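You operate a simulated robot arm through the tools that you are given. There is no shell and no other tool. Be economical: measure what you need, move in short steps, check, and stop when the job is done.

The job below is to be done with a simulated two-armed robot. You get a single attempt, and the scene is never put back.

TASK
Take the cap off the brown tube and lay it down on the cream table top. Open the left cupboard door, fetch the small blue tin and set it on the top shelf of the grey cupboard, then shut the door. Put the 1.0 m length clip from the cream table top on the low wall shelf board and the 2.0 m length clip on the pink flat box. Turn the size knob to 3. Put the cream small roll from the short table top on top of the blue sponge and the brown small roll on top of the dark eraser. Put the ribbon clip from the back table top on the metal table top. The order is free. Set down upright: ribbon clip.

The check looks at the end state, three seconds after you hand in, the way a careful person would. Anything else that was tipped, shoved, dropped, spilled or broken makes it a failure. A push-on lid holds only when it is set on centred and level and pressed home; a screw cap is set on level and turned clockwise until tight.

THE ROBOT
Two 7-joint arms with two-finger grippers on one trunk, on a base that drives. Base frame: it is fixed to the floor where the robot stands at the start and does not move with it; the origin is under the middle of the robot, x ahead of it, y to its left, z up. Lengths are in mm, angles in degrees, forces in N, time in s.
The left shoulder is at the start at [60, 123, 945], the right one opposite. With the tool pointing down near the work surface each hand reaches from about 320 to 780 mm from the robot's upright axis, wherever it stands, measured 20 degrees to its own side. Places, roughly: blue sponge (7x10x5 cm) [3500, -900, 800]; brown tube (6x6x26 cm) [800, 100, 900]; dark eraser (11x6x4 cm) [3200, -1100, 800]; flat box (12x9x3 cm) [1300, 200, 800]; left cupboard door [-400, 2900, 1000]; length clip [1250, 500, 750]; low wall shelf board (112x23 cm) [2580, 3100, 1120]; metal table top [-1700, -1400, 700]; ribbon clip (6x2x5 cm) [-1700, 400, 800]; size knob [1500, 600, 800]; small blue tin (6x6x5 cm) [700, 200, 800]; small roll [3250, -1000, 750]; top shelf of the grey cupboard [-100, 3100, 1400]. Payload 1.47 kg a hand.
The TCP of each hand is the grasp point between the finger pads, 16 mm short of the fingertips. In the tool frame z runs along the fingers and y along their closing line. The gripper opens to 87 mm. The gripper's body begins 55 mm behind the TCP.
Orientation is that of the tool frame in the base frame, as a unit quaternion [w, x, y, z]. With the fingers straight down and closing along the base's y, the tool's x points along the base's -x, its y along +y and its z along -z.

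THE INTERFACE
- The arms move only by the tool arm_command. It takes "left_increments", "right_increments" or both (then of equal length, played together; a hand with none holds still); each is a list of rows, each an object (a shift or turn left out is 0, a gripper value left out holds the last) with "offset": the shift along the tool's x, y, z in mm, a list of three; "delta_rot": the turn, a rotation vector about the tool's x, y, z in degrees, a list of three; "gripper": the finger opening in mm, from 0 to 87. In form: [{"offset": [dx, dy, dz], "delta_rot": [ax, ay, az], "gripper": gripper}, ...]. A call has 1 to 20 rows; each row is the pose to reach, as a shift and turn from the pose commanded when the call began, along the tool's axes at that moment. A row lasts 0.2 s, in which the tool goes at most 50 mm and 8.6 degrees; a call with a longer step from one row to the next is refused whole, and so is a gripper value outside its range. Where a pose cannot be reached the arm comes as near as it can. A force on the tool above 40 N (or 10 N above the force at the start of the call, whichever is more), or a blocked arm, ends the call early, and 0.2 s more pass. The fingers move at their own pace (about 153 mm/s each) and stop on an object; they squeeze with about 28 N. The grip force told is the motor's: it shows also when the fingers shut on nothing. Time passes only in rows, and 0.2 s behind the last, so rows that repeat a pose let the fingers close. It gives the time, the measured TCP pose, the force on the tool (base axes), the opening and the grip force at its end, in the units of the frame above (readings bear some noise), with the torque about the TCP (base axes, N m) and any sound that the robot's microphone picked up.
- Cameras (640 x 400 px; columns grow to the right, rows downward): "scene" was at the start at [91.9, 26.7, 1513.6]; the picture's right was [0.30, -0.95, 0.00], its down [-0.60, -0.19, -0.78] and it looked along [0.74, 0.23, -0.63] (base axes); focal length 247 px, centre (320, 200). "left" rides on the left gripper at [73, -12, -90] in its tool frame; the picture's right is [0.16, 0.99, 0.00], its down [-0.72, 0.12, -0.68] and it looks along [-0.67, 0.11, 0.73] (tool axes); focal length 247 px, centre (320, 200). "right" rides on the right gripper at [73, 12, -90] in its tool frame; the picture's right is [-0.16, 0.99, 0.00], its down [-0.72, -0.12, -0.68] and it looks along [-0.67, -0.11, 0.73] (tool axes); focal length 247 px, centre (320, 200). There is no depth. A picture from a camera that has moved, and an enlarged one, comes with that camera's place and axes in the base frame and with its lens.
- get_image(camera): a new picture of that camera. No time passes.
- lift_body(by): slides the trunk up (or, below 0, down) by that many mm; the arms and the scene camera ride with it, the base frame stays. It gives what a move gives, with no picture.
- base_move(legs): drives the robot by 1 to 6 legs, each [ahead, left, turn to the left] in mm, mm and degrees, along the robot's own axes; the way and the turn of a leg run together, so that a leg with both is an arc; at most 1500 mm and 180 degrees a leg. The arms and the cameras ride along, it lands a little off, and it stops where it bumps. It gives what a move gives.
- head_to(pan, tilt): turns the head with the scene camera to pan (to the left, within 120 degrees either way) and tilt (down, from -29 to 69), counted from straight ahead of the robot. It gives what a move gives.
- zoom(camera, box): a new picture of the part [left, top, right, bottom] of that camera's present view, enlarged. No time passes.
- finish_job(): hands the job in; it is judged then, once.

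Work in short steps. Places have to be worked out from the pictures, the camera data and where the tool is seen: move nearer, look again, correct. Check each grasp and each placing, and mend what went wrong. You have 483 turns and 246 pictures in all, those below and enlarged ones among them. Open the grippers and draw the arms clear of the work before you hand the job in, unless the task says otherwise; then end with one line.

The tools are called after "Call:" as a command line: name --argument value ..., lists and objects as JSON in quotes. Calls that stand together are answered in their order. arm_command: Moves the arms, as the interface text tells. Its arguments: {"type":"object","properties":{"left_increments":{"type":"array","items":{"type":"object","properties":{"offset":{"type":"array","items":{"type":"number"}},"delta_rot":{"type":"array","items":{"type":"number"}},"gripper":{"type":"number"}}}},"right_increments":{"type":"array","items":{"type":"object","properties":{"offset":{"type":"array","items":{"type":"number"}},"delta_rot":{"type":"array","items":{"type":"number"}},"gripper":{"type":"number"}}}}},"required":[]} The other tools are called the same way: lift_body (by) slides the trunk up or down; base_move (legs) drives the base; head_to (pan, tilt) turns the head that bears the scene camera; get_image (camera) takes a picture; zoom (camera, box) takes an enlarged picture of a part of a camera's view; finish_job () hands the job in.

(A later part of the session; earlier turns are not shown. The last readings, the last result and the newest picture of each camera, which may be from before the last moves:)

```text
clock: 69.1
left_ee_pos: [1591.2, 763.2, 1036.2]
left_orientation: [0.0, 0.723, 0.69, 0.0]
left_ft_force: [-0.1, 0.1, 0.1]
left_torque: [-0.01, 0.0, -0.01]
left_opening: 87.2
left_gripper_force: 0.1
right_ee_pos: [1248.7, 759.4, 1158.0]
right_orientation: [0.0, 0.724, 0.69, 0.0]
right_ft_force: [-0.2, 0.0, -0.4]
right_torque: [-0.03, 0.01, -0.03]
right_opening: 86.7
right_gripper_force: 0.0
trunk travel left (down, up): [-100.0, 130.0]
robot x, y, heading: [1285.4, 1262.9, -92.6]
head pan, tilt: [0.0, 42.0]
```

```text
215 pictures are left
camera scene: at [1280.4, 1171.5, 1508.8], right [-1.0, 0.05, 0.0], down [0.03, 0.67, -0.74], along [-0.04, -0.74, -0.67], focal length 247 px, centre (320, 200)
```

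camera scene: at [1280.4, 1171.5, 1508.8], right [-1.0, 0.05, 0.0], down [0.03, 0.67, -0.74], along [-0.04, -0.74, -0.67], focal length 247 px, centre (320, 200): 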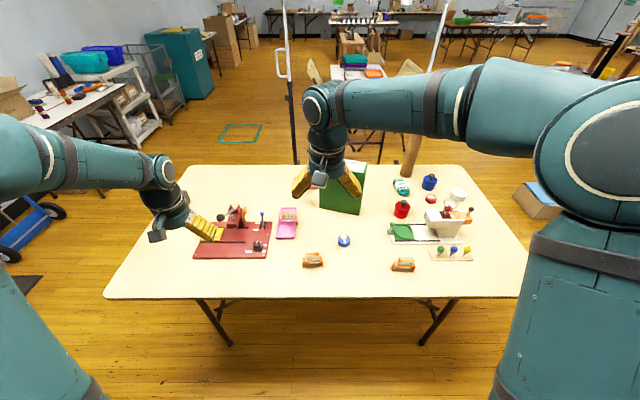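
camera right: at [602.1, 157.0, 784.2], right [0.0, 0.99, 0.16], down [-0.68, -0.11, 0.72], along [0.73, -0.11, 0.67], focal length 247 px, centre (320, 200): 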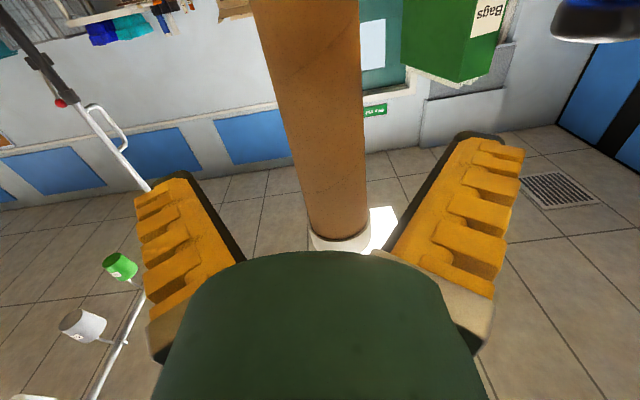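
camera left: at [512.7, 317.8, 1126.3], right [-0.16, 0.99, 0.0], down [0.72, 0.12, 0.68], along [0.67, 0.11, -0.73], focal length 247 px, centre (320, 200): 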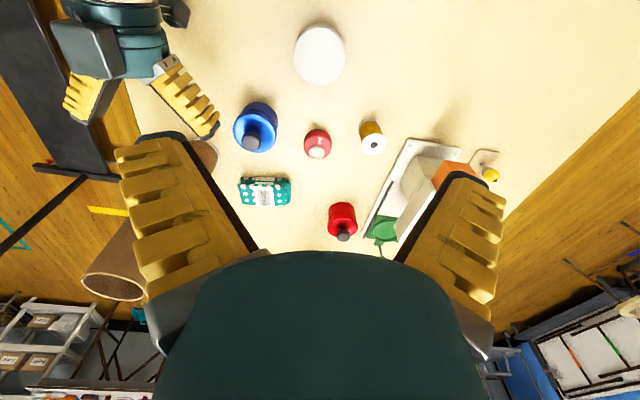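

Zoom in on the table from this side.

Call:
zoom --camera "scene" --box '[180, 190, 340, 290]'

Call:
zoom --camera "scene" --box '[320, 160, 480, 280]'

```text
4.00 times, centred on (260, 240) of scene
camera zoom: at [1280.4, 1171.5, 1508.8], right [-1.0, 0.05, 0.0], down [0.03, 0.67, -0.74], along [-0.04, -0.74, -0.67], focal length 988 px, centre (560, 40)
```

zoom: 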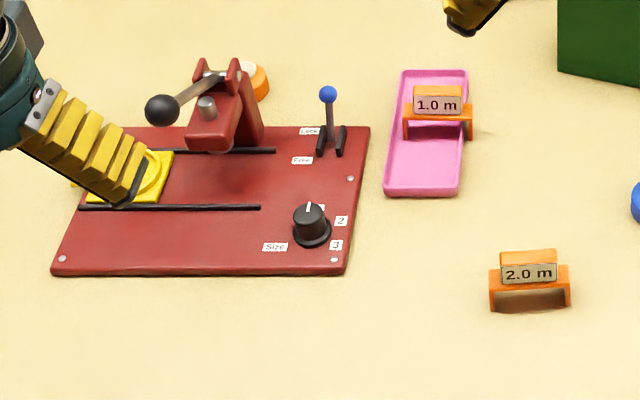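

```text
3.33 times, centred on (400, 220) of scene
camera zoom: at [1280.4, 1171.5, 1508.8], right [-1.0, 0.05, 0.0], down [0.03, 0.67, -0.74], along [-0.04, -0.74, -0.67], focal length 824 px, centre (53, 133)
```

zoom: 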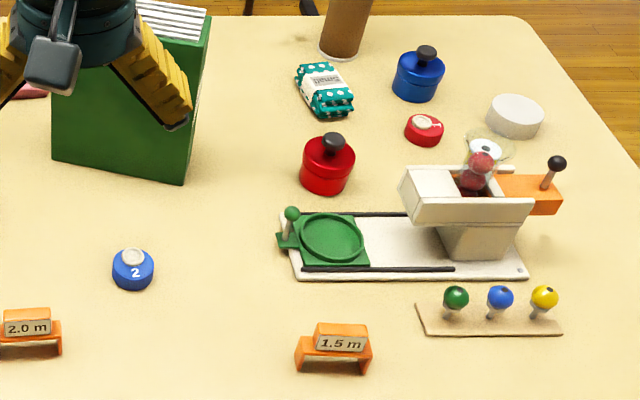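

2.0 clip at ≈(1285,664), 1.0 clip on a pink tray at ≈(1376,466), knob ≈(1487,586). Look straight down to learn my own footprint.

Call:
head_to --pan 0 --tilt 69

Call:
get_image --camera "scene"

```text
clock: 70.0
left_ee_pos: [1590.6, 762.6, 1035.8]
left_orientation: [0.0, 0.723, 0.69, 0.001]
left_ft_force: [0.0, 0.0, 1.1]
left_torque: [-0.03, -0.01, -0.01]
left_opening: 87.0
left_gripper_force: 0.0
right_ee_pos: [1248.1, 760.6, 1159.0]
right_orientation: [-0.001, 0.724, 0.69, 0.0]
right_ft_force: [-0.3, -0.3, 0.3]
right_torque: [0.01, -0.01, 0.01]
right_opening: 87.0
right_gripper_force: 0.0
trunk travel left (down, up): [-100.0, 130.0]
robot x, y, heading: [1283.2, 1266.0, -92.6]
head pan, tilt: [0.0, 68.8]
```

```text
212 pictures are left
camera scene: at [1281.7, 1199.1, 1475.7], right [-1.0, 0.05, 0.0], down [0.04, 0.93, -0.36], along [-0.02, -0.36, -0.93], focal length 247 px, centre (320, 200)
```

scene: 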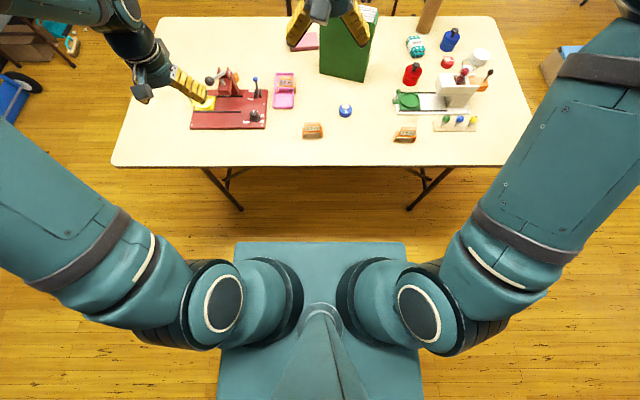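

Base front extends perhaps ~250–300 mm ahead of the axis. I'll approach to axis y≈1115 and shift to x≈1405, squaring the heading.

Call:
base_move --legs '[[0, 125, 2.6], [145, 0, 0]]'

Call:
head_to --pan 0 --tilt 55

Call:
get_image --camera "scene"

Call:
get_image --camera "right"

```text
clock: 72.7
left_ee_pos: [1739.7, 627.7, 1034.6]
left_orientation: [0.0, 0.706, 0.708, 0.001]
left_ft_force: [0.4, 0.1, 0.2]
left_torque: [0.0, 0.0, 0.03]
left_opening: 87.1
left_gripper_force: 0.1
right_ee_pos: [1396.2, 607.7, 1157.6]
right_orientation: [0.0, 0.706, 0.708, 0.001]
right_ft_force: [-0.2, -0.9, -0.3]
right_torque: [0.05, 0.02, -0.03]
right_opening: 86.9
right_gripper_force: 0.1
trunk travel left (down, up): [-100.0, 130.0]
robot x, y, heading: [1410.9, 1113.5, -89.5]
head pan, tilt: [0.0, 68.8]
```

```text
clock: 73.5
left_ee_pos: [1738.9, 629.2, 1035.8]
left_orientation: [0.0, 0.706, 0.708, 0.0]
left_ft_force: [-0.7, 0.0, -0.2]
left_torque: [-0.02, 0.01, -0.01]
left_opening: 86.8
left_gripper_force: 0.1
right_ee_pos: [1396.8, 610.3, 1158.4]
right_orientation: [0.0, 0.706, 0.709, 0.0]
right_ft_force: [0.0, 1.0, 0.6]
right_torque: [0.02, -0.01, 0.0]
right_opening: 87.0
right_gripper_force: 0.0
trunk travel left (down, up): [-100.0, 130.0]
robot x, y, heading: [1408.6, 1115.8, -90.0]
head pan, tilt: [0.0, 55.0]
```

```text
211 pictures are left
camera scene: at [1409.0, 1034.0, 1491.0], right [-1.0, 0.0, 0.0], down [0.0, 0.82, -0.57], along [0.0, -0.57, -0.82], focal length 247 px, centre (320, 200)
```

scene: 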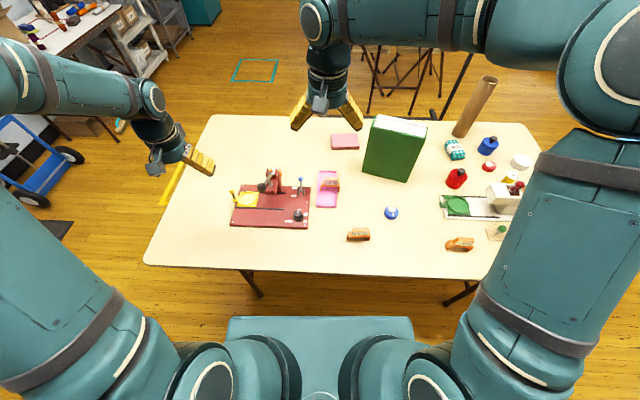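

```text
210 pictures are left
camera right: at [1408.2, 682.9, 1247.5], right [0.99, -0.15, 0.0], down [-0.11, -0.72, 0.68], along [-0.11, -0.67, -0.73], focal length 247 px, centre (320, 200)
```

right: 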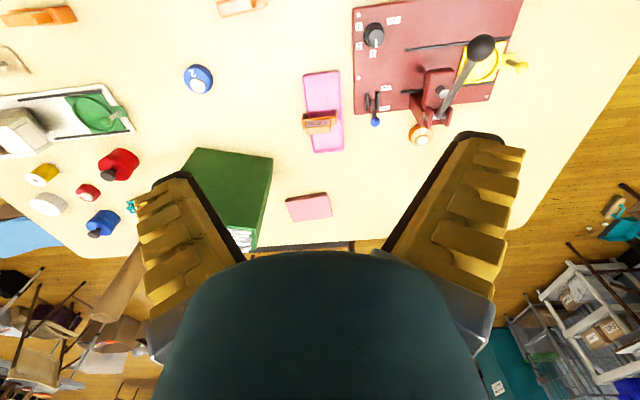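

Zoom on the clips/knob/box from here for precise positions.

Call:
zoom --camera "scene" --box '[280, 150, 400, 250]'

Call:
zoom --camera "scene" --box '[280, 195, 320, 230]'

```text
4.00 times, centred on (340, 200) of scene
camera zoom: at [1409.0, 1034.0, 1491.0], right [-1.0, 0.0, 0.0], down [0.0, 0.82, -0.57], along [0.0, -0.57, -0.82], focal length 988 px, centre (240, 200)
```

zoom: 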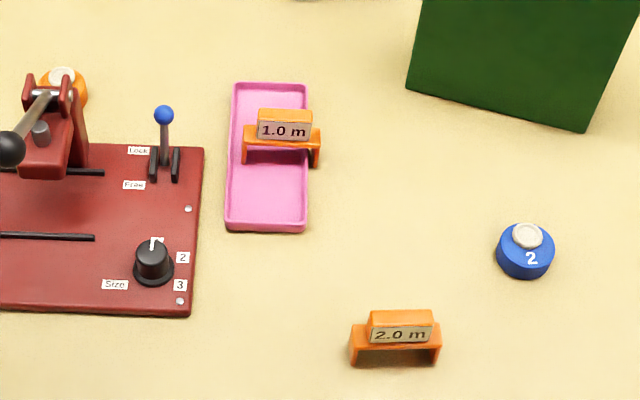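

```text
11.43 times, centred on (300, 212) of scene
camera zoom: at [1409.0, 1034.0, 1491.0], right [-1.0, 0.0, 0.0], down [0.0, 0.82, -0.57], along [0.0, -0.57, -0.82], focal length 2824 px, centre (549, 57)
```

zoom: 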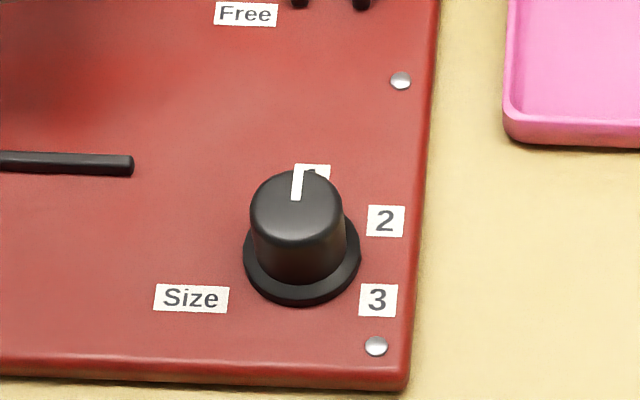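

Pointer at 1; 3 is ~120° clockwise. First the 2.0 clip: hover the right hand above it, tilted 30° forward, closing along the clip's length.

Call:
arm_command --right_increments '[{"offset": [7, -16, 40], "delta_rot": [0, -4, 0]}, {"offset": [14, -32, 80], "delta_rot": [0, -8, 0]}, {"offset": [21, -48, 120], "delta_rot": [0, -12, 0]}, {"offset": [28, -64, 160], "delta_rot": [0, -16, 0]}, {"offset": [35, -80, 200], "delta_rot": [0, -20, 0]}, {"offset": [42, -98, 240], "delta_rot": [0, -25, 0]}, {"offset": [51, -117, 270], "delta_rot": [0, -30, 0]}]'

Call:
get_image --camera "right"

Call:
zoom --camera "scene" --box '[300, 180, 420, 260]'

```text
clock: 75.1
left_ee_pos: [1737.3, 627.5, 1037.0]
left_orientation: [0.0, 0.707, 0.707, 0.001]
left_ft_force: [-0.7, 0.1, 0.4]
left_torque: [0.0, -0.04, 0.0]
left_opening: 86.8
left_gripper_force: 0.1
right_ee_pos: [1276.7, 657.3, 885.9]
right_orientation: [0.183, 0.683, 0.683, -0.182]
right_ft_force: [0.2, -1.0, -0.5]
right_torque: [0.0, -0.05, 0.06]
right_opening: 87.1
right_gripper_force: 0.0
trunk travel left (down, up): [-100.0, 130.0]
robot x, y, heading: [1411.2, 1114.4, -89.8]
head pan, tilt: [0.0, 55.0]
```

```text
207 pictures are left
camera right: at [1287.3, 765.6, 927.3], right [0.99, -0.13, 0.08], down [-0.12, -0.29, 0.95], along [-0.1, -0.95, -0.3], focal length 247 px, centre (320, 200)
```

right: 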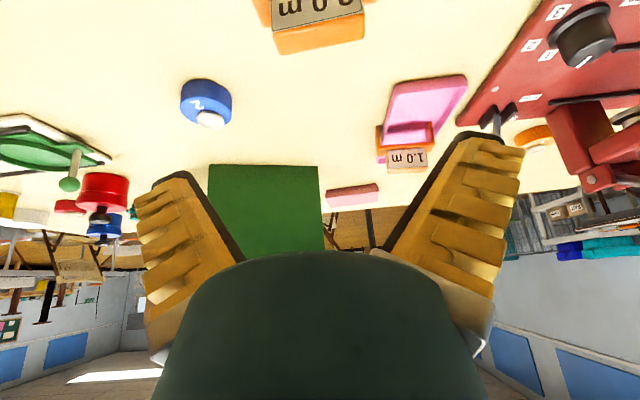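

```text
5.00 times, centred on (360, 220) of scene
camera zoom: at [1406.0, 1032.4, 1490.9], right [-1.0, 0.0, 0.0], down [0.0, 0.82, -0.57], along [0.0, -0.57, -0.82], focal length 1236 px, centre (120, 100)
```

zoom: 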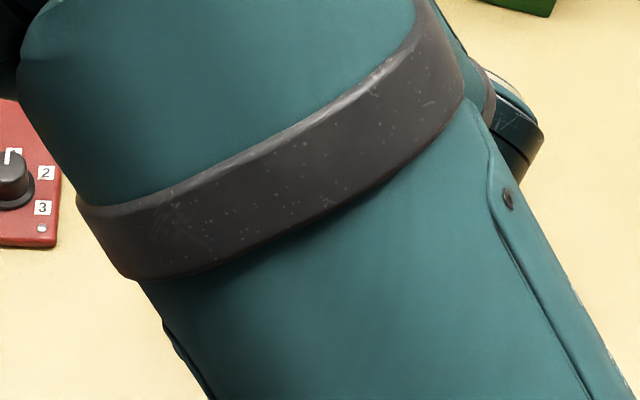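

Clip centre ≈(1283, 659). Descend 90 mm vertically (tool: 0.5 x, 0.866 z) with a 6 mm x-correction.

Call:
arm_command --right_increments '[{"offset": [15, 6, 26]}, {"offset": [30, 6, 52]}, {"offset": [45, 6, 78]}, {"offset": [45, 6, 78]}]'

Call:
get_image --camera "right"

```text
clock: 76.1
left_ee_pos: [1740.4, 628.4, 1035.3]
left_orientation: [0.0, 0.706, 0.708, 0.0]
left_ft_force: [0.3, 0.1, 0.7]
left_torque: [0.0, 0.0, 0.0]
left_opening: 87.0
left_gripper_force: 0.1
right_ee_pos: [1284.7, 660.4, 798.3]
right_orientation: [0.183, 0.682, 0.684, -0.183]
right_ft_force: [-0.3, 0.3, -0.3]
right_torque: [0.02, 0.02, -0.01]
right_opening: 87.0
right_gripper_force: 0.0
trunk travel left (down, up): [-100.0, 130.0]
robot x, y, heading: [1408.3, 1111.2, -89.6]
head pan, tilt: [0.0, 55.0]
```

```text
205 pictures are left
camera right: at [1296.5, 769.0, 838.2], right [0.99, -0.13, 0.08], down [-0.11, -0.29, 0.95], along [-0.1, -0.95, -0.3], focal length 247 px, centre (320, 200)
```

right: 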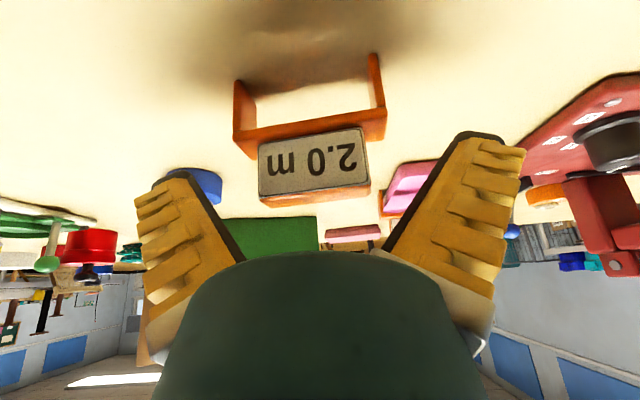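

Clip geometry clear: ends x 1249–1318, y≈660. Down 30 mm and close on its ends.

Call:
arm_command --right_increments '[{"offset": [8, -1, 13]}, {"offset": [15, -1, 26]}, {"offset": [15, -1, 26]}, {"offset": [15, -1, 26], "gripper": 70}, {"offset": [15, -1, 26], "gripper": 50}, {"offset": [15, -1, 26], "gripper": 50}, {"offset": [15, -1, 26], "gripper": 50}]'

Call:
get_image --camera "right"

```text
clock: 77.7
left_ee_pos: [1740.1, 628.5, 1035.9]
left_orientation: [0.0, 0.705, 0.709, 0.0]
left_ft_force: [0.4, -0.1, -0.7]
left_torque: [0.02, 0.04, -0.01]
left_opening: 86.8
left_gripper_force: 0.0
right_ee_pos: [1284.8, 661.3, 769.1]
right_orientation: [0.184, 0.682, 0.684, -0.183]
right_ft_force: [0.0, 0.9, 0.7]
right_torque: [0.01, 0.0, 0.02]
right_opening: 72.5
right_gripper_force: 28.0
trunk travel left (down, up): [-100.0, 130.0]
robot x, y, heading: [1409.6, 1114.4, -89.6]
head pan, tilt: [0.0, 55.0]
```

```text
204 pictures are left
camera right: at [1296.4, 768.9, 809.5], right [0.99, -0.13, 0.08], down [-0.11, -0.29, 0.95], along [-0.1, -0.95, -0.3], focal length 247 px, centre (320, 200)
```

right: 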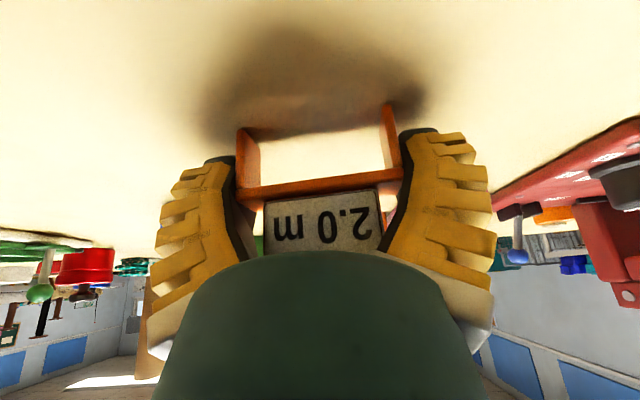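

Gripped. Lift to z≈1015.

Call:
arm_command --right_increments '[{"offset": [-10, 0, -17]}, {"offset": [-30, 0, -52]}, {"offset": [-52, 0, -90]}, {"offset": [-75, 0, -130]}, {"offset": [-98, 0, -170]}, {"offset": [-123, 0, -213]}]'

Call:
get_image --camera "right"

Call:
zoom --camera "scene" --box '[280, 80, 480, 220]'

```text
clock: 79.1
left_ee_pos: [1740.0, 630.2, 1036.8]
left_orientation: [0.0, 0.706, 0.708, 0.0]
left_ft_force: [-0.3, 0.7, -1.5]
left_torque: [-0.01, -0.03, 0.0]
left_opening: 87.0
left_gripper_force: 0.1
right_ee_pos: [1284.0, 660.9, 1014.2]
right_orientation: [0.182, 0.683, 0.683, -0.182]
right_ft_force: [-0.2, -0.1, 0.0]
right_torque: [-0.03, 0.0, 0.01]
right_opening: 72.6
right_gripper_force: 27.5
trunk travel left (down, up): [-100.0, 130.0]
robot x, y, heading: [1409.2, 1115.4, -90.0]
head pan, tilt: [0.0, 55.0]
```

```text
203 pictures are left
camera right: at [1296.2, 768.5, 1054.6], right [0.99, -0.13, 0.08], down [-0.12, -0.29, 0.95], along [-0.1, -0.95, -0.3], focal length 247 px, centre (320, 200)
```

right: 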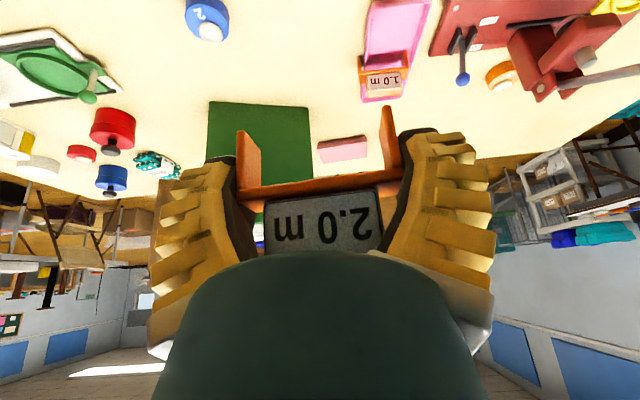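

```text
2.86 times, centred on (380, 150) of scene
camera zoom: at [1409.2, 1035.2, 1491.2], right [-1.0, 0.0, 0.0], down [0.0, 0.82, -0.57], along [0.0, -0.57, -0.82], focal length 706 px, centre (149, 343)
```

zoom: 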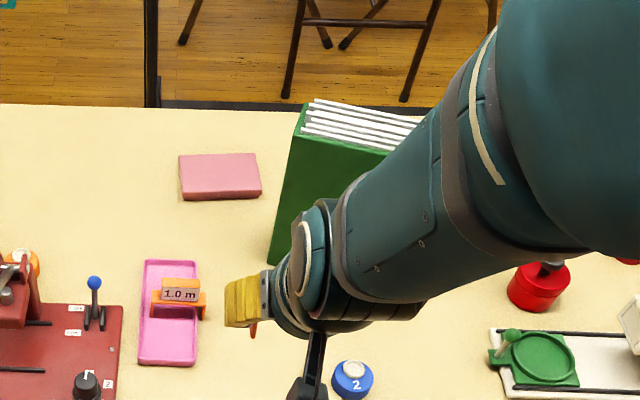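

Pink box centre ≈(1303,222), top z≈770. Drive 90 mm closer.

Call:
base_move --legs '[[90, 0, 0]]'

```text
clock: 80.2
left_ee_pos: [1739.0, 538.3, 1036.0]
left_orientation: [0.0, 0.706, 0.708, 0.001]
left_ft_force: [1.1, -0.9, -0.1]
left_torque: [0.05, 0.02, 0.01]
left_opening: 87.2
left_gripper_force: 0.1
right_ee_pos: [1285.3, 569.5, 1012.2]
right_orientation: [0.182, 0.683, 0.683, -0.182]
right_ft_force: [0.4, -0.6, -0.8]
right_torque: [0.02, 0.0, -0.01]
right_opening: 72.4
right_gripper_force: 28.4
trunk travel left (down, up): [-100.0, 130.0]
robot x, y, heading: [1407.0, 1027.1, -90.0]
head pan, tilt: [0.0, 55.0]
```

Move forward over the box at TCP z≈900.

Call:
arm_command --right_increments '[{"offset": [-27, 3, 30]}, {"offset": [-54, 6, 60]}, {"offset": [-81, 9, 90]}, {"offset": [-109, 12, 120]}, {"offset": [-136, 15, 150]}, {"offset": [-163, 18, 180]}, {"offset": [-190, 21, 210]}, {"offset": [-217, 24, 240]}, {"offset": [-245, 27, 270]}, {"offset": [-245, 27, 270]}]'

Call:
zoom --camera "scene" --box '[280, 50, 480, 190]'

Call:
get_image --camera "right"

```text
clock: 82.4
left_ee_pos: [1739.5, 540.6, 1035.1]
left_orientation: [0.0, 0.707, 0.707, 0.0]
left_ft_force: [0.2, -0.2, 0.9]
left_torque: [0.03, 0.01, 0.0]
left_opening: 87.2
left_gripper_force: 0.1
right_ee_pos: [1313.1, 224.9, 901.5]
right_orientation: [0.183, 0.682, 0.684, -0.182]
right_ft_force: [0.9, 0.2, 0.4]
right_torque: [0.02, 0.02, 0.0]
right_opening: 72.6
right_gripper_force: 28.5
trunk travel left (down, up): [-100.0, 130.0]
robot x, y, heading: [1407.6, 1025.4, -89.8]
head pan, tilt: [0.0, 55.0]
```

```text
2.86 times, centred on (380, 120) of scene
camera zoom: at [1409.1, 945.2, 1491.1], right [-1.0, 0.0, 0.0], down [0.0, 0.82, -0.57], along [0.0, -0.57, -0.82], focal length 706 px, centre (149, 429)
```

zoom: 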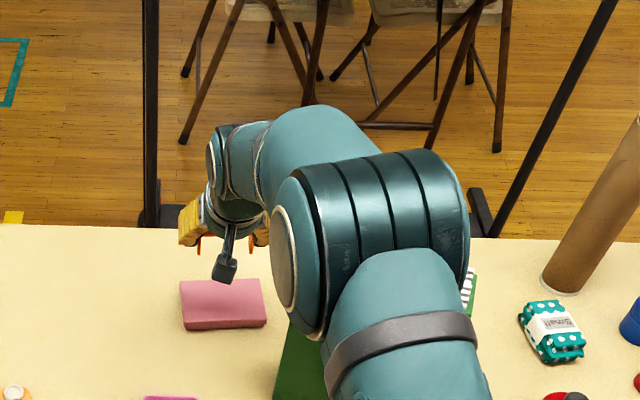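

```text
200 pictures are left
camera right: at [1323.8, 332.7, 942.4], right [0.99, -0.14, 0.08], down [-0.12, -0.29, 0.95], along [-0.11, -0.95, -0.3], focal length 247 px, centre (320, 200)
```

right: 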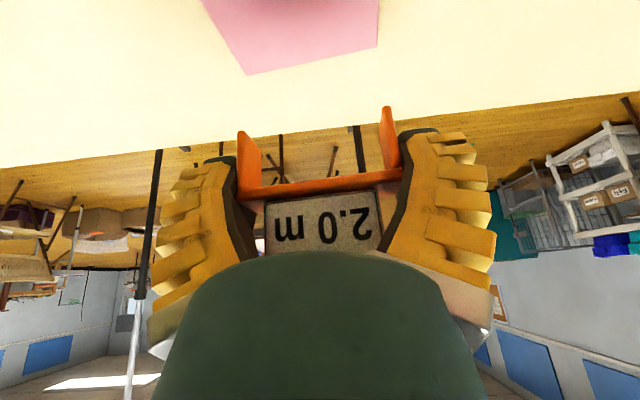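

Aligned over the box. Lower 85 mm.

Call:
arm_command --right_increments '[{"offset": [12, 0, 20]}, {"offset": [22, 0, 38]}, {"offset": [32, 0, 55]}, {"offset": [42, 0, 73]}, {"offset": [42, 0, 73]}]'

Call:
get_image --camera "right"

Call:
zoom --camera "scene" --box '[280, 50, 480, 190]'

```text
clock: 83.6
left_ee_pos: [1739.0, 539.7, 1036.5]
left_orientation: [-0.001, 0.707, 0.708, 0.001]
left_ft_force: [0.6, 0.3, 0.2]
left_torque: [0.0, 0.01, 0.0]
left_opening: 86.9
left_gripper_force: 0.0
right_ee_pos: [1312.3, 222.6, 818.8]
right_orientation: [0.183, 0.682, 0.684, -0.183]
right_ft_force: [0.1, -0.4, 0.2]
right_torque: [0.0, -0.03, 0.03]
right_opening: 72.3
right_gripper_force: 28.0
trunk travel left (down, up): [-100.0, 130.0]
robot x, y, heading: [1406.5, 1025.1, -89.9]
head pan, tilt: [0.0, 55.0]
```

```text
199 pictures are left
camera right: at [1323.0, 330.6, 859.5], right [0.99, -0.13, 0.08], down [-0.12, -0.29, 0.95], along [-0.1, -0.95, -0.3], focal length 247 px, centre (320, 200)
```

right: 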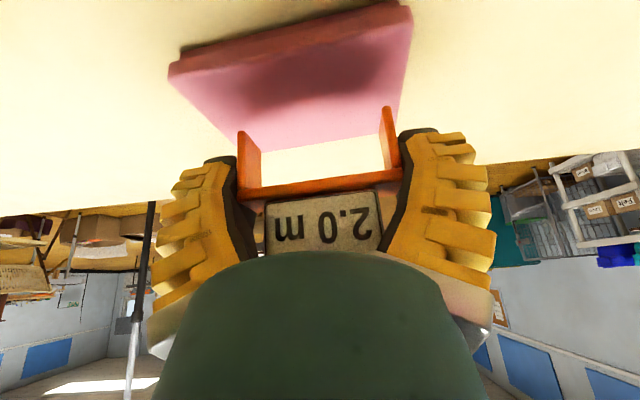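

```text
2.86 times, centred on (380, 120) of scene
camera zoom: at [1409.1, 944.7, 1491.1], right [-1.0, 0.0, 0.0], down [0.0, 0.82, -0.57], along [0.0, -0.57, -0.82], focal length 706 px, centre (149, 429)
```

zoom: 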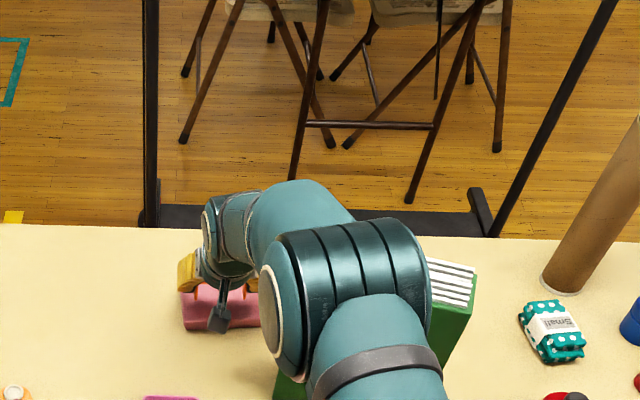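

About 18 mm to go. Shift +8 mm in x (clearance from the Bags box) and lower in small steps.

Call:
arm_command --right_increments '[{"offset": [2, 8, 3]}, {"offset": [4, 8, 7]}, {"offset": [6, 8, 10]}, {"offset": [7.5, 8, 13]}, {"offset": [9, 8, 15.5]}, {"offset": [10, 8, 17.3]}]'

Call:
get_image --camera "right"

Call:
zoom --camera "scene" --box '[310, 90, 430, 180]'

```text
clock: 85.0
left_ee_pos: [1739.9, 539.1, 1035.6]
left_orientation: [0.0, 0.707, 0.708, -0.001]
left_ft_force: [-0.2, 0.6, 1.0]
left_torque: [-0.02, 0.0, -0.01]
left_opening: 86.9
left_gripper_force: 0.0
right_ee_pos: [1320.1, 223.6, 798.7]
right_orientation: [0.183, 0.682, 0.684, -0.183]
right_ft_force: [-0.6, 0.0, -0.1]
right_torque: [-0.04, 0.0, 0.0]
right_opening: 72.3
right_gripper_force: 28.3
trunk travel left (down, up): [-100.0, 130.0]
robot x, y, heading: [1409.5, 1025.9, -90.0]
head pan, tilt: [0.0, 55.0]
```

```text
197 pictures are left
camera right: at [1331.3, 330.7, 838.6], right [0.99, -0.13, 0.08], down [-0.12, -0.29, 0.95], along [-0.11, -0.95, -0.3], focal length 247 px, centre (320, 200)
```

right: 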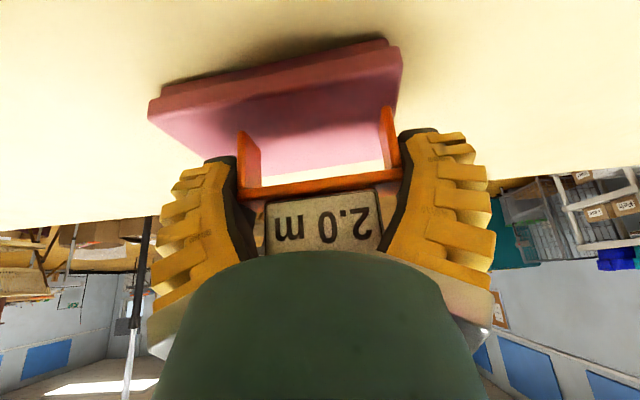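

```text
4.44 times, centred on (370, 135) of scene
camera zoom: at [1409.1, 944.4, 1491.0], right [-1.0, 0.0, 0.0], down [0.0, 0.82, -0.57], along [0.0, -0.57, -0.82], focal length 1098 px, centre (98, 489)
```

zoom: 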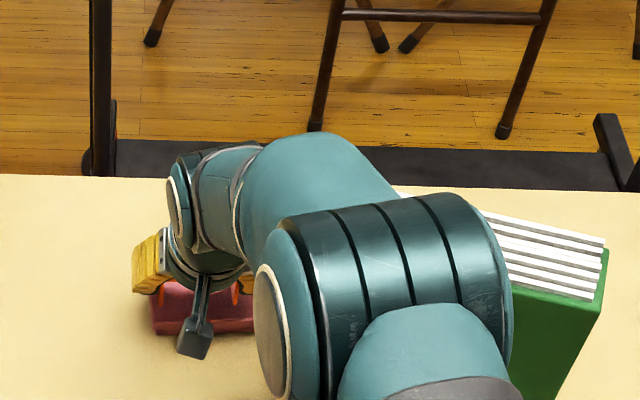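

Still free. Lower further in 2 mm steps until contact.

Call:
arm_command --right_increments '[{"offset": [1, 0, 1.7]}, {"offset": [2, 0, 3.5]}, {"offset": [3, 0, 5.2]}, {"offset": [3, 0, 5.2]}]'

Call:
zoom --camera "right" --box '[140, 20, 480, 260]'

```text
clock: 86.0
left_ee_pos: [1740.7, 540.1, 1035.8]
left_orientation: [0.0, 0.707, 0.708, 0.0]
left_ft_force: [0.4, -0.7, 0.5]
left_torque: [0.0, -0.02, -0.01]
left_opening: 87.1
left_gripper_force: 0.0
right_ee_pos: [1320.9, 222.2, 792.5]
right_orientation: [0.183, 0.683, 0.683, -0.183]
right_ft_force: [0.1, 0.0, -1.4]
right_torque: [-0.01, -0.02, 0.02]
right_opening: 72.2
right_gripper_force: 27.8
trunk travel left (down, up): [-100.0, 130.0]
robot x, y, heading: [1408.0, 1024.9, -89.9]
head pan, tilt: [0.0, 55.0]
```

```text
1.67 times, centred on (310, 140) of right
camera zoom: at [1332.2, 330.4, 832.6], right [0.99, -0.13, 0.08], down [-0.12, -0.29, 0.95], along [-0.11, -0.95, -0.3], focal length 412 px, centre (337, 300)
```

zoom: 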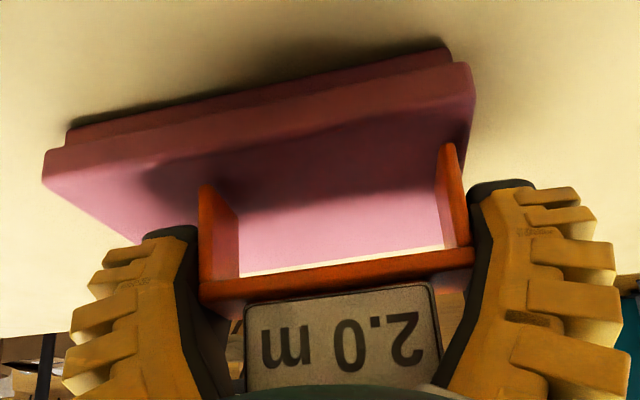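

The clip's right leg is close to the box's right edge; shift 11 mm to −x, then keep lowering.

Call:
arm_command --right_increments '[{"offset": [0, -6, 0]}, {"offset": [0, -11, 0]}, {"offset": [1, -11, 1.7]}, {"offset": [2, -11, 3.5]}, {"offset": [3, -11, 5.2]}, {"offset": [3, -11, 5.2]}]'

Call:
zoom --camera "right" --box '[140, 20, 480, 260]'

```text
clock: 87.4
left_ee_pos: [1739.8, 542.1, 1037.4]
left_orientation: [0.001, 0.707, 0.708, 0.0]
left_ft_force: [-0.2, -0.3, 0.3]
left_torque: [0.0, -0.02, 0.01]
left_opening: 87.0
left_gripper_force: 0.0
right_ee_pos: [1310.1, 222.3, 790.0]
right_orientation: [0.185, 0.682, 0.683, -0.186]
right_ft_force: [-1.0, -0.8, 20.6]
right_torque: [0.07, 0.03, 0.06]
right_opening: 73.3
right_gripper_force: 27.8
trunk travel left (down, up): [-100.0, 130.0]
robot x, y, heading: [1408.5, 1024.6, -90.1]
head pan, tilt: [0.0, 55.0]
```

```text
1.67 times, centred on (310, 140) of right
camera zoom: at [1321.1, 330.2, 829.2], right [0.99, -0.13, 0.08], down [-0.12, -0.28, 0.95], along [-0.1, -0.95, -0.29], focal length 412 px, centre (337, 300)
```

zoom: 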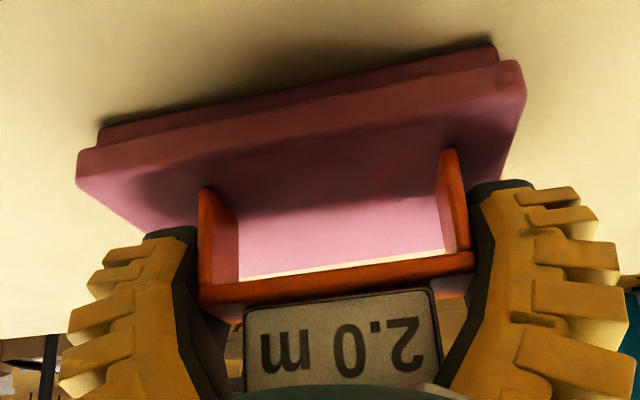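

Contact (20 N). Ease up 2 mm, then release slowly.

Call:
arm_command --right_increments '[{"offset": [-1.5, 0, -2.6]}, {"offset": [-1.5, 0, -2.6]}, {"offset": [-1.5, 0, -2.6], "gripper": 76}, {"offset": [-1.5, 0, -2.6], "gripper": 80}, {"offset": [-1.5, 0, -2.6], "gripper": 87}, {"offset": [-1.5, 0, -2.6], "gripper": 87}]'

Call:
zoom --camera "right" --box '[140, 20, 480, 260]'

```text
clock: 88.8
left_ee_pos: [1738.9, 540.0, 1035.5]
left_orientation: [0.0, 0.706, 0.708, 0.0]
left_ft_force: [-0.6, 0.3, 0.1]
left_torque: [-0.03, -0.01, 0.0]
left_opening: 87.0
left_gripper_force: 0.1
right_ee_pos: [1310.1, 222.6, 788.5]
right_orientation: [0.183, 0.683, 0.683, -0.183]
right_ft_force: [0.0, 0.2, 0.1]
right_torque: [0.02, 0.03, 0.0]
right_opening: 86.9
right_gripper_force: 0.0
trunk travel left (down, up): [-100.0, 130.0]
robot x, y, heading: [1407.6, 1027.5, -89.9]
head pan, tilt: [0.0, 55.0]
```

```text
1.67 times, centred on (310, 140) of right
camera zoom: at [1320.9, 330.9, 829.1], right [0.99, -0.13, 0.08], down [-0.12, -0.29, 0.95], along [-0.11, -0.95, -0.3], focal length 412 px, centre (337, 300)
```

zoom: 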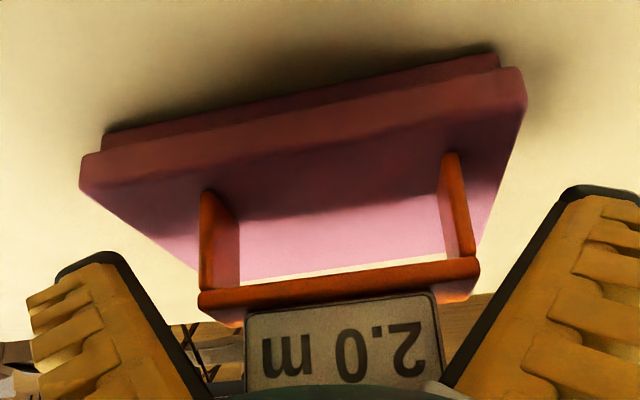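

Clip sits on the box. Back out along the tool axis and rise.

Call:
arm_command --right_increments '[{"offset": [0, 0, -20]}, {"offset": [0, 0, -60]}, {"offset": [0, 0, -105]}, {"offset": [0, 0, -150]}, {"offset": [0, 0, -195]}, {"offset": [0, 0, -240]}]'

Call:
get_image --camera "scene"

```text
clock: 90.2
left_ee_pos: [1739.9, 541.4, 1037.2]
left_orientation: [0.0, 0.707, 0.707, 0.001]
left_ft_force: [0.3, 1.2, -0.7]
left_torque: [-0.01, 0.01, 0.04]
left_opening: 87.2
left_gripper_force: 0.0
right_ee_pos: [1312.7, 341.1, 997.6]
right_orientation: [0.183, 0.682, 0.685, -0.183]
right_ft_force: [-0.7, 0.2, 0.5]
right_torque: [-0.04, 0.04, -0.01]
right_opening: 87.0
right_gripper_force: 0.1
trunk travel left (down, up): [-100.0, 130.0]
robot x, y, heading: [1410.2, 1023.3, -90.1]
head pan, tilt: [0.0, 55.0]
```

```text
192 pictures are left
camera scene: at [1409.0, 945.9, 1491.2], right [-1.0, 0.0, 0.0], down [0.0, 0.82, -0.57], along [0.0, -0.57, -0.82], focal length 247 px, centre (320, 200)
```

scene: 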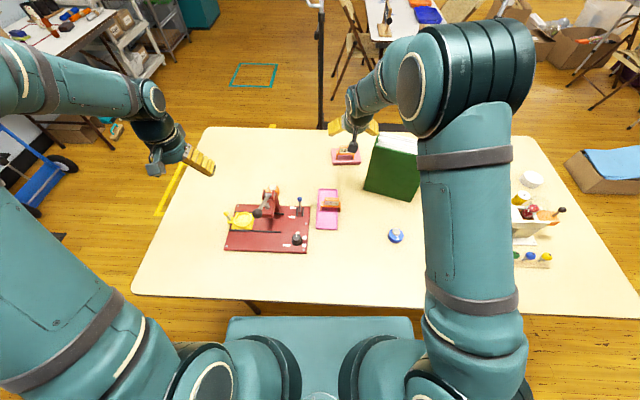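

Next, the 1.0 clip: hover the right hand above it at ≈(1376,466,890) with the same tilt.

Call:
arm_command --right_increments '[{"offset": [40, 16, 8]}, {"offset": [80, 32, 15]}, {"offset": [120, 48, 22]}, {"offset": [161, 63, 30]}, {"offset": [161, 63, 30]}]'

Call:
get_image --camera "right"

Call:
zoom --camera "scene" --box '[270, 140, 390, 260]'

```text
clock: 91.4
left_ee_pos: [1739.7, 540.4, 1036.4]
left_orientation: [0.001, 0.706, 0.708, 0.0]
left_ft_force: [-0.1, -0.1, 0.2]
left_torque: [0.03, 0.0, 0.01]
left_opening: 86.7
left_gripper_force: 0.0
right_ee_pos: [1372.5, 472.0, 887.6]
right_orientation: [0.183, 0.682, 0.684, -0.183]
right_ft_force: [-0.9, 0.5, -0.2]
right_torque: [-0.03, -0.01, -0.02]
right_opening: 87.1
right_gripper_force: 0.0
trunk travel left (down, up): [-100.0, 130.0]
robot x, y, heading: [1404.4, 1025.3, -89.7]
head pan, tilt: [0.0, 55.0]
```

```text
191 pictures are left
camera right: at [1383.0, 579.1, 927.9], right [0.99, -0.14, 0.08], down [-0.12, -0.29, 0.95], along [-0.11, -0.95, -0.3], focal length 247 px, centre (320, 200)
```

right: 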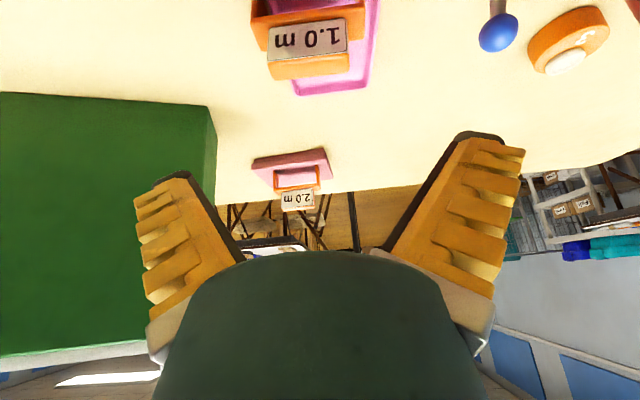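

```text
3.33 times, centred on (330, 200) of scene
camera zoom: at [1408.8, 944.4, 1491.1], right [-1.0, 0.0, 0.0], down [0.0, 0.82, -0.57], along [0.0, -0.57, -0.82], focal length 824 px, centre (287, 200)
```

zoom: 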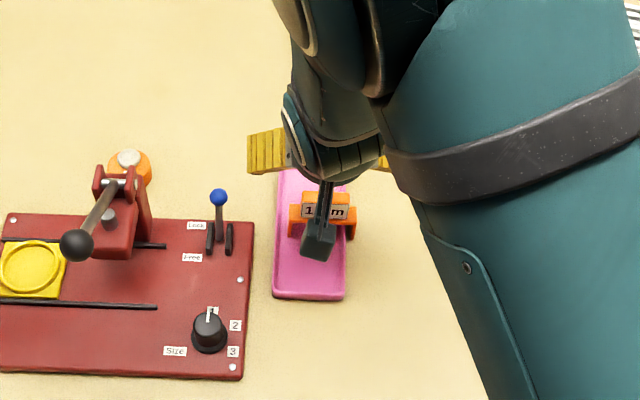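

Block spans x≈1344–1395, y≈447–475. Descend to TCP (1370, 462, ~795), stopping above the tray, then view.

Call:
arm_command --right_increments '[{"offset": [10, -2, 25]}, {"offset": [20, -2, 48]}, {"offset": [30, -2, 70]}, {"offset": [37, -2, 84]}, {"offset": [37, -2, 84]}]'

Call:
get_image --camera "right"

```text
clock: 92.6
left_ee_pos: [1738.7, 539.2, 1036.7]
left_orientation: [0.0, 0.707, 0.708, 0.0]
left_ft_force: [0.4, -0.3, 0.6]
left_torque: [-0.01, 0.01, 0.02]
left_opening: 87.0
left_gripper_force: 0.0
right_ee_pos: [1370.4, 458.7, 796.7]
right_orientation: [0.183, 0.682, 0.684, -0.183]
right_ft_force: [-0.5, 0.1, 0.6]
right_torque: [-0.04, -0.03, 0.02]
right_opening: 87.2
right_gripper_force: 0.0
trunk travel left (down, up): [-100.0, 130.0]
robot x, y, heading: [1408.7, 1024.9, -90.1]
head pan, tilt: [0.0, 55.0]
```

```text
189 pictures are left
camera right: at [1381.8, 566.6, 837.0], right [0.99, -0.13, 0.08], down [-0.12, -0.29, 0.95], along [-0.1, -0.95, -0.3], focal length 247 px, centre (320, 200)
```

right: 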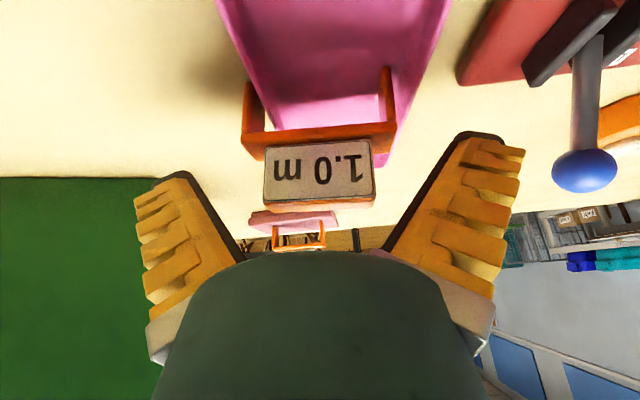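

Good alignment. Lower 3 mm and close on the label block.

Call:
arm_command --right_increments '[{"offset": [1.5, 0, 2.6]}, {"offset": [1.5, 0, 2.6], "gripper": 65}, {"offset": [1.5, 0, 2.6], "gripper": 35}, {"offset": [1.5, 0, 2.6], "gripper": 35}, {"offset": [1.5, 0, 2.6], "gripper": 35}, {"offset": [1.5, 0, 2.6], "gripper": 35}]'

Call:
get_image --camera "right"

```text
clock: 94.0
left_ee_pos: [1739.3, 540.2, 1036.7]
left_orientation: [0.0, 0.707, 0.707, 0.0]
left_ft_force: [0.7, -0.5, 0.4]
left_torque: [-0.02, 0.0, -0.02]
left_opening: 86.7
left_gripper_force: 0.0
right_ee_pos: [1371.2, 457.8, 796.1]
right_orientation: [0.186, 0.683, 0.682, -0.184]
right_ft_force: [0.8, -4.5, 27.5]
right_torque: [-0.09, -0.87, -0.14]
right_opening: 50.0
right_gripper_force: 28.0
trunk travel left (down, up): [-100.0, 130.0]
robot x, y, heading: [1408.4, 1026.2, -90.1]
head pan, tilt: [0.0, 55.0]
```

```text
188 pictures are left
camera right: at [1381.6, 566.3, 836.2], right [0.99, -0.13, 0.08], down [-0.12, -0.28, 0.95], along [-0.11, -0.95, -0.29], focal length 247 px, centre (320, 200)
```

right: 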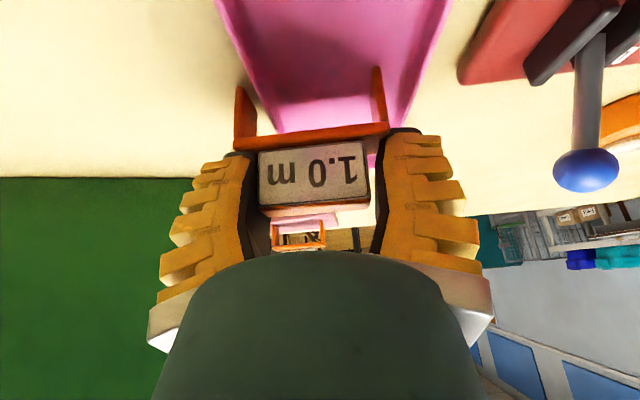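

Gripped at 50 mm (tips press the shoulders). Lift straight up.

Call:
arm_command --right_increments '[{"offset": [-3, 0, -5]}, {"offset": [-8, 0, -14]}, {"offset": [-20, 0, -35]}, {"offset": [-40, 0, -69]}, {"offset": [-62, 0, -108]}, {"offset": [-85, 0, -147]}, {"offset": [-108, 0, -187]}]'

Call:
get_image --camera "right"

Call:
zoom --camera "scene" --box '[270, 120, 420, 260]'

```text
clock: 95.6
left_ee_pos: [1739.4, 541.3, 1036.5]
left_orientation: [0.0, 0.706, 0.708, 0.0]
left_ft_force: [0.8, 0.4, 0.0]
left_torque: [0.03, 0.0, 0.01]
left_opening: 87.0
left_gripper_force: 0.1
right_ee_pos: [1371.7, 456.9, 1011.6]
right_orientation: [0.182, 0.682, 0.684, -0.182]
right_ft_force: [0.5, -0.2, -0.4]
right_torque: [0.01, -0.01, 0.03]
right_opening: 46.7
right_gripper_force: 27.5
trunk travel left (down, up): [-100.0, 130.0]
robot x, y, heading: [1410.3, 1024.6, -89.9]
head pan, tilt: [0.0, 55.0]
```

```text
187 pictures are left
camera right: at [1383.0, 564.6, 1052.1], right [0.99, -0.13, 0.08], down [-0.11, -0.29, 0.95], along [-0.11, -0.95, -0.3], focal length 247 px, centre (320, 200)
```

right: 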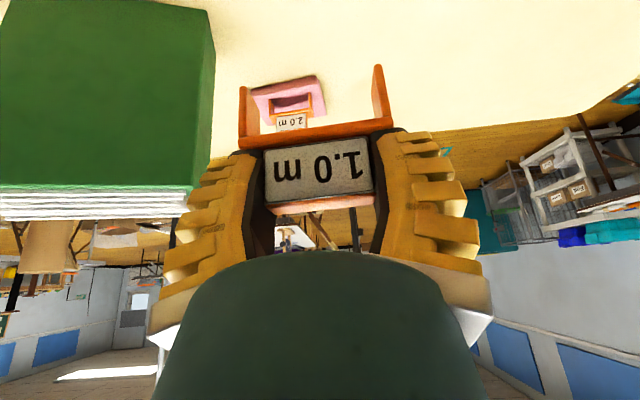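

```text
2.86 times, centred on (345, 190) of scene
camera zoom: at [1409.1, 945.4, 1491.1], right [-1.0, 0.0, 0.0], down [0.0, 0.82, -0.57], along [0.0, -0.57, -0.82], focal length 706 px, centre (249, 229)
```

zoom: 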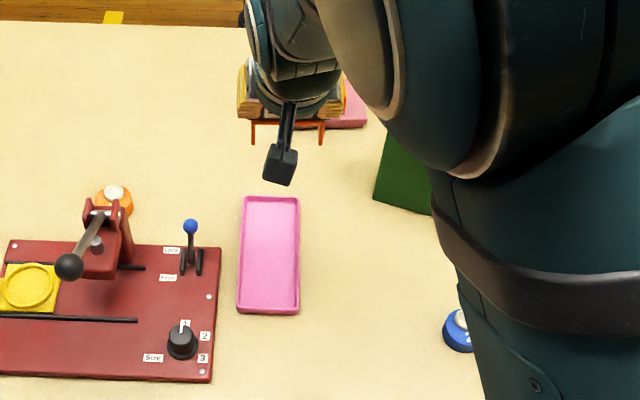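

Clip held, tray undisturbed. Move the right hand aside so the left has room for the knob.

Call:
arm_command --right_increments '[{"offset": [11, -28, -22]}, {"offset": [22, -56, -44]}, {"offset": [33, -84, -66]}, {"offset": [44, -112, -88]}, {"offset": [54, -142, -112]}]' --left_increments '[{"offset": [8, -40, 0], "delta_rot": [0, 0, -8]}, {"offset": [16, -80, 0], "delta_rot": [0, 0, -16]}, {"offset": [24, -120, 10], "delta_rot": [0, 0, -24]}, {"offset": [32, -160, 20], "delta_rot": [0, 0, -32]}, {"offset": [40, -200, 30], "delta_rot": [0, 0, -40]}]'

Call:
get_image --camera "scene"

```text
clock: 96.8
left_ee_pos: [1537.0, 580.4, 1008.1]
left_orientation: [0.001, 0.421, 0.907, 0.0]
left_ft_force: [-0.5, 1.0, -0.4]
left_torque: [0.01, 0.01, 0.02]
left_opening: 87.2
left_gripper_force: 0.0
right_ee_pos: [1225.9, 561.3, 1080.3]
right_orientation: [0.184, 0.682, 0.684, -0.181]
right_ft_force: [-0.7, -0.1, -0.5]
right_torque: [0.04, -0.03, 0.03]
right_opening: 46.5
right_gripper_force: 28.5
trunk travel left (down, up): [-100.0, 130.0]
robot x, y, heading: [1410.6, 1025.0, -89.8]
head pan, tilt: [0.0, 55.0]
```

```text
185 pictures are left
camera scene: at [1406.8, 945.4, 1491.1], right [-1.0, 0.0, 0.0], down [0.0, 0.82, -0.57], along [0.0, -0.57, -0.82], focal length 247 px, centre (320, 200)
```

scene: 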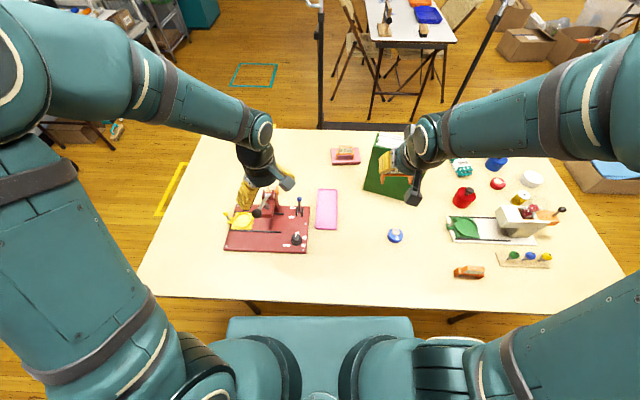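

Bring the left hand above the knob, pre-rotated −60°.

Call:
arm_command --left_increments '[{"offset": [15, -10, 30], "delta_rot": [0, 0, -7]}, {"offset": [30, -20, 60], "delta_rot": [0, 0, -14]}, {"offset": [47, -29, 95], "delta_rot": [0, 0, -20]}, {"offset": [47, -29, 130], "delta_rot": [0, 0, -20]}, {"offset": [47, -29, 158], "delta_rot": [0, 0, -20]}, {"offset": [47, -29, 158], "delta_rot": [0, 0, -20]}]'

Call:
get_image --camera "left"

Call:
zoom --camera "scene" --box '[220, 160, 340, 270]'

```text
clock: 98.2
left_ee_pos: [1487.1, 596.5, 847.7]
left_orientation: [0.0, 0.258, 0.966, 0.0]
left_ft_force: [-0.7, -0.3, -0.1]
left_torque: [0.01, 0.03, 0.01]
left_opening: 87.2
left_gripper_force: 0.1
right_ee_pos: [1228.2, 561.6, 1079.3]
right_orientation: [0.183, 0.682, 0.684, -0.183]
right_ft_force: [0.0, 0.3, -0.7]
right_torque: [0.01, -0.04, 0.02]
right_opening: 46.8
right_gripper_force: 28.2
trunk travel left (down, up): [-100.0, 130.0]
robot x, y, heading: [1407.5, 1028.5, -89.9]
head pan, tilt: [0.0, 55.0]
```

```text
184 pictures are left
camera left: at [1418.8, 622.9, 936.8], right [0.35, 0.94, 0.0], down [0.69, -0.26, 0.68], along [0.64, -0.24, -0.73], focal length 247 px, centre (320, 200)
```

left: 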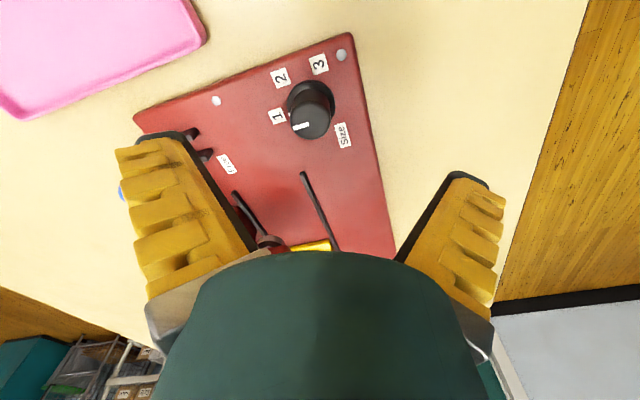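

```text
3.64 times, centred on (280, 215) of scene
camera zoom: at [1409.4, 944.7, 1491.1], right [-1.0, 0.0, 0.0], down [0.0, 0.82, -0.57], along [0.0, -0.57, -0.82], focal length 899 px, centre (466, 146)
```

zoom: 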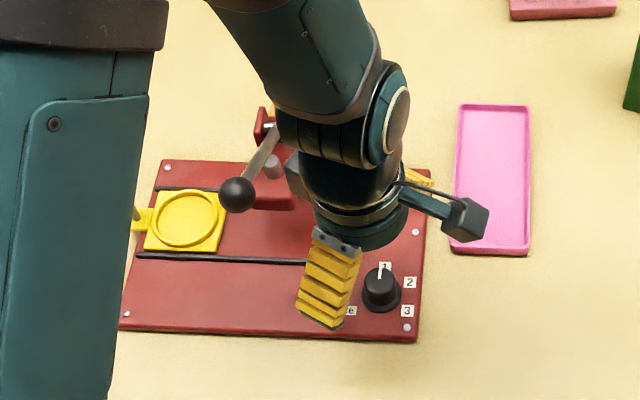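

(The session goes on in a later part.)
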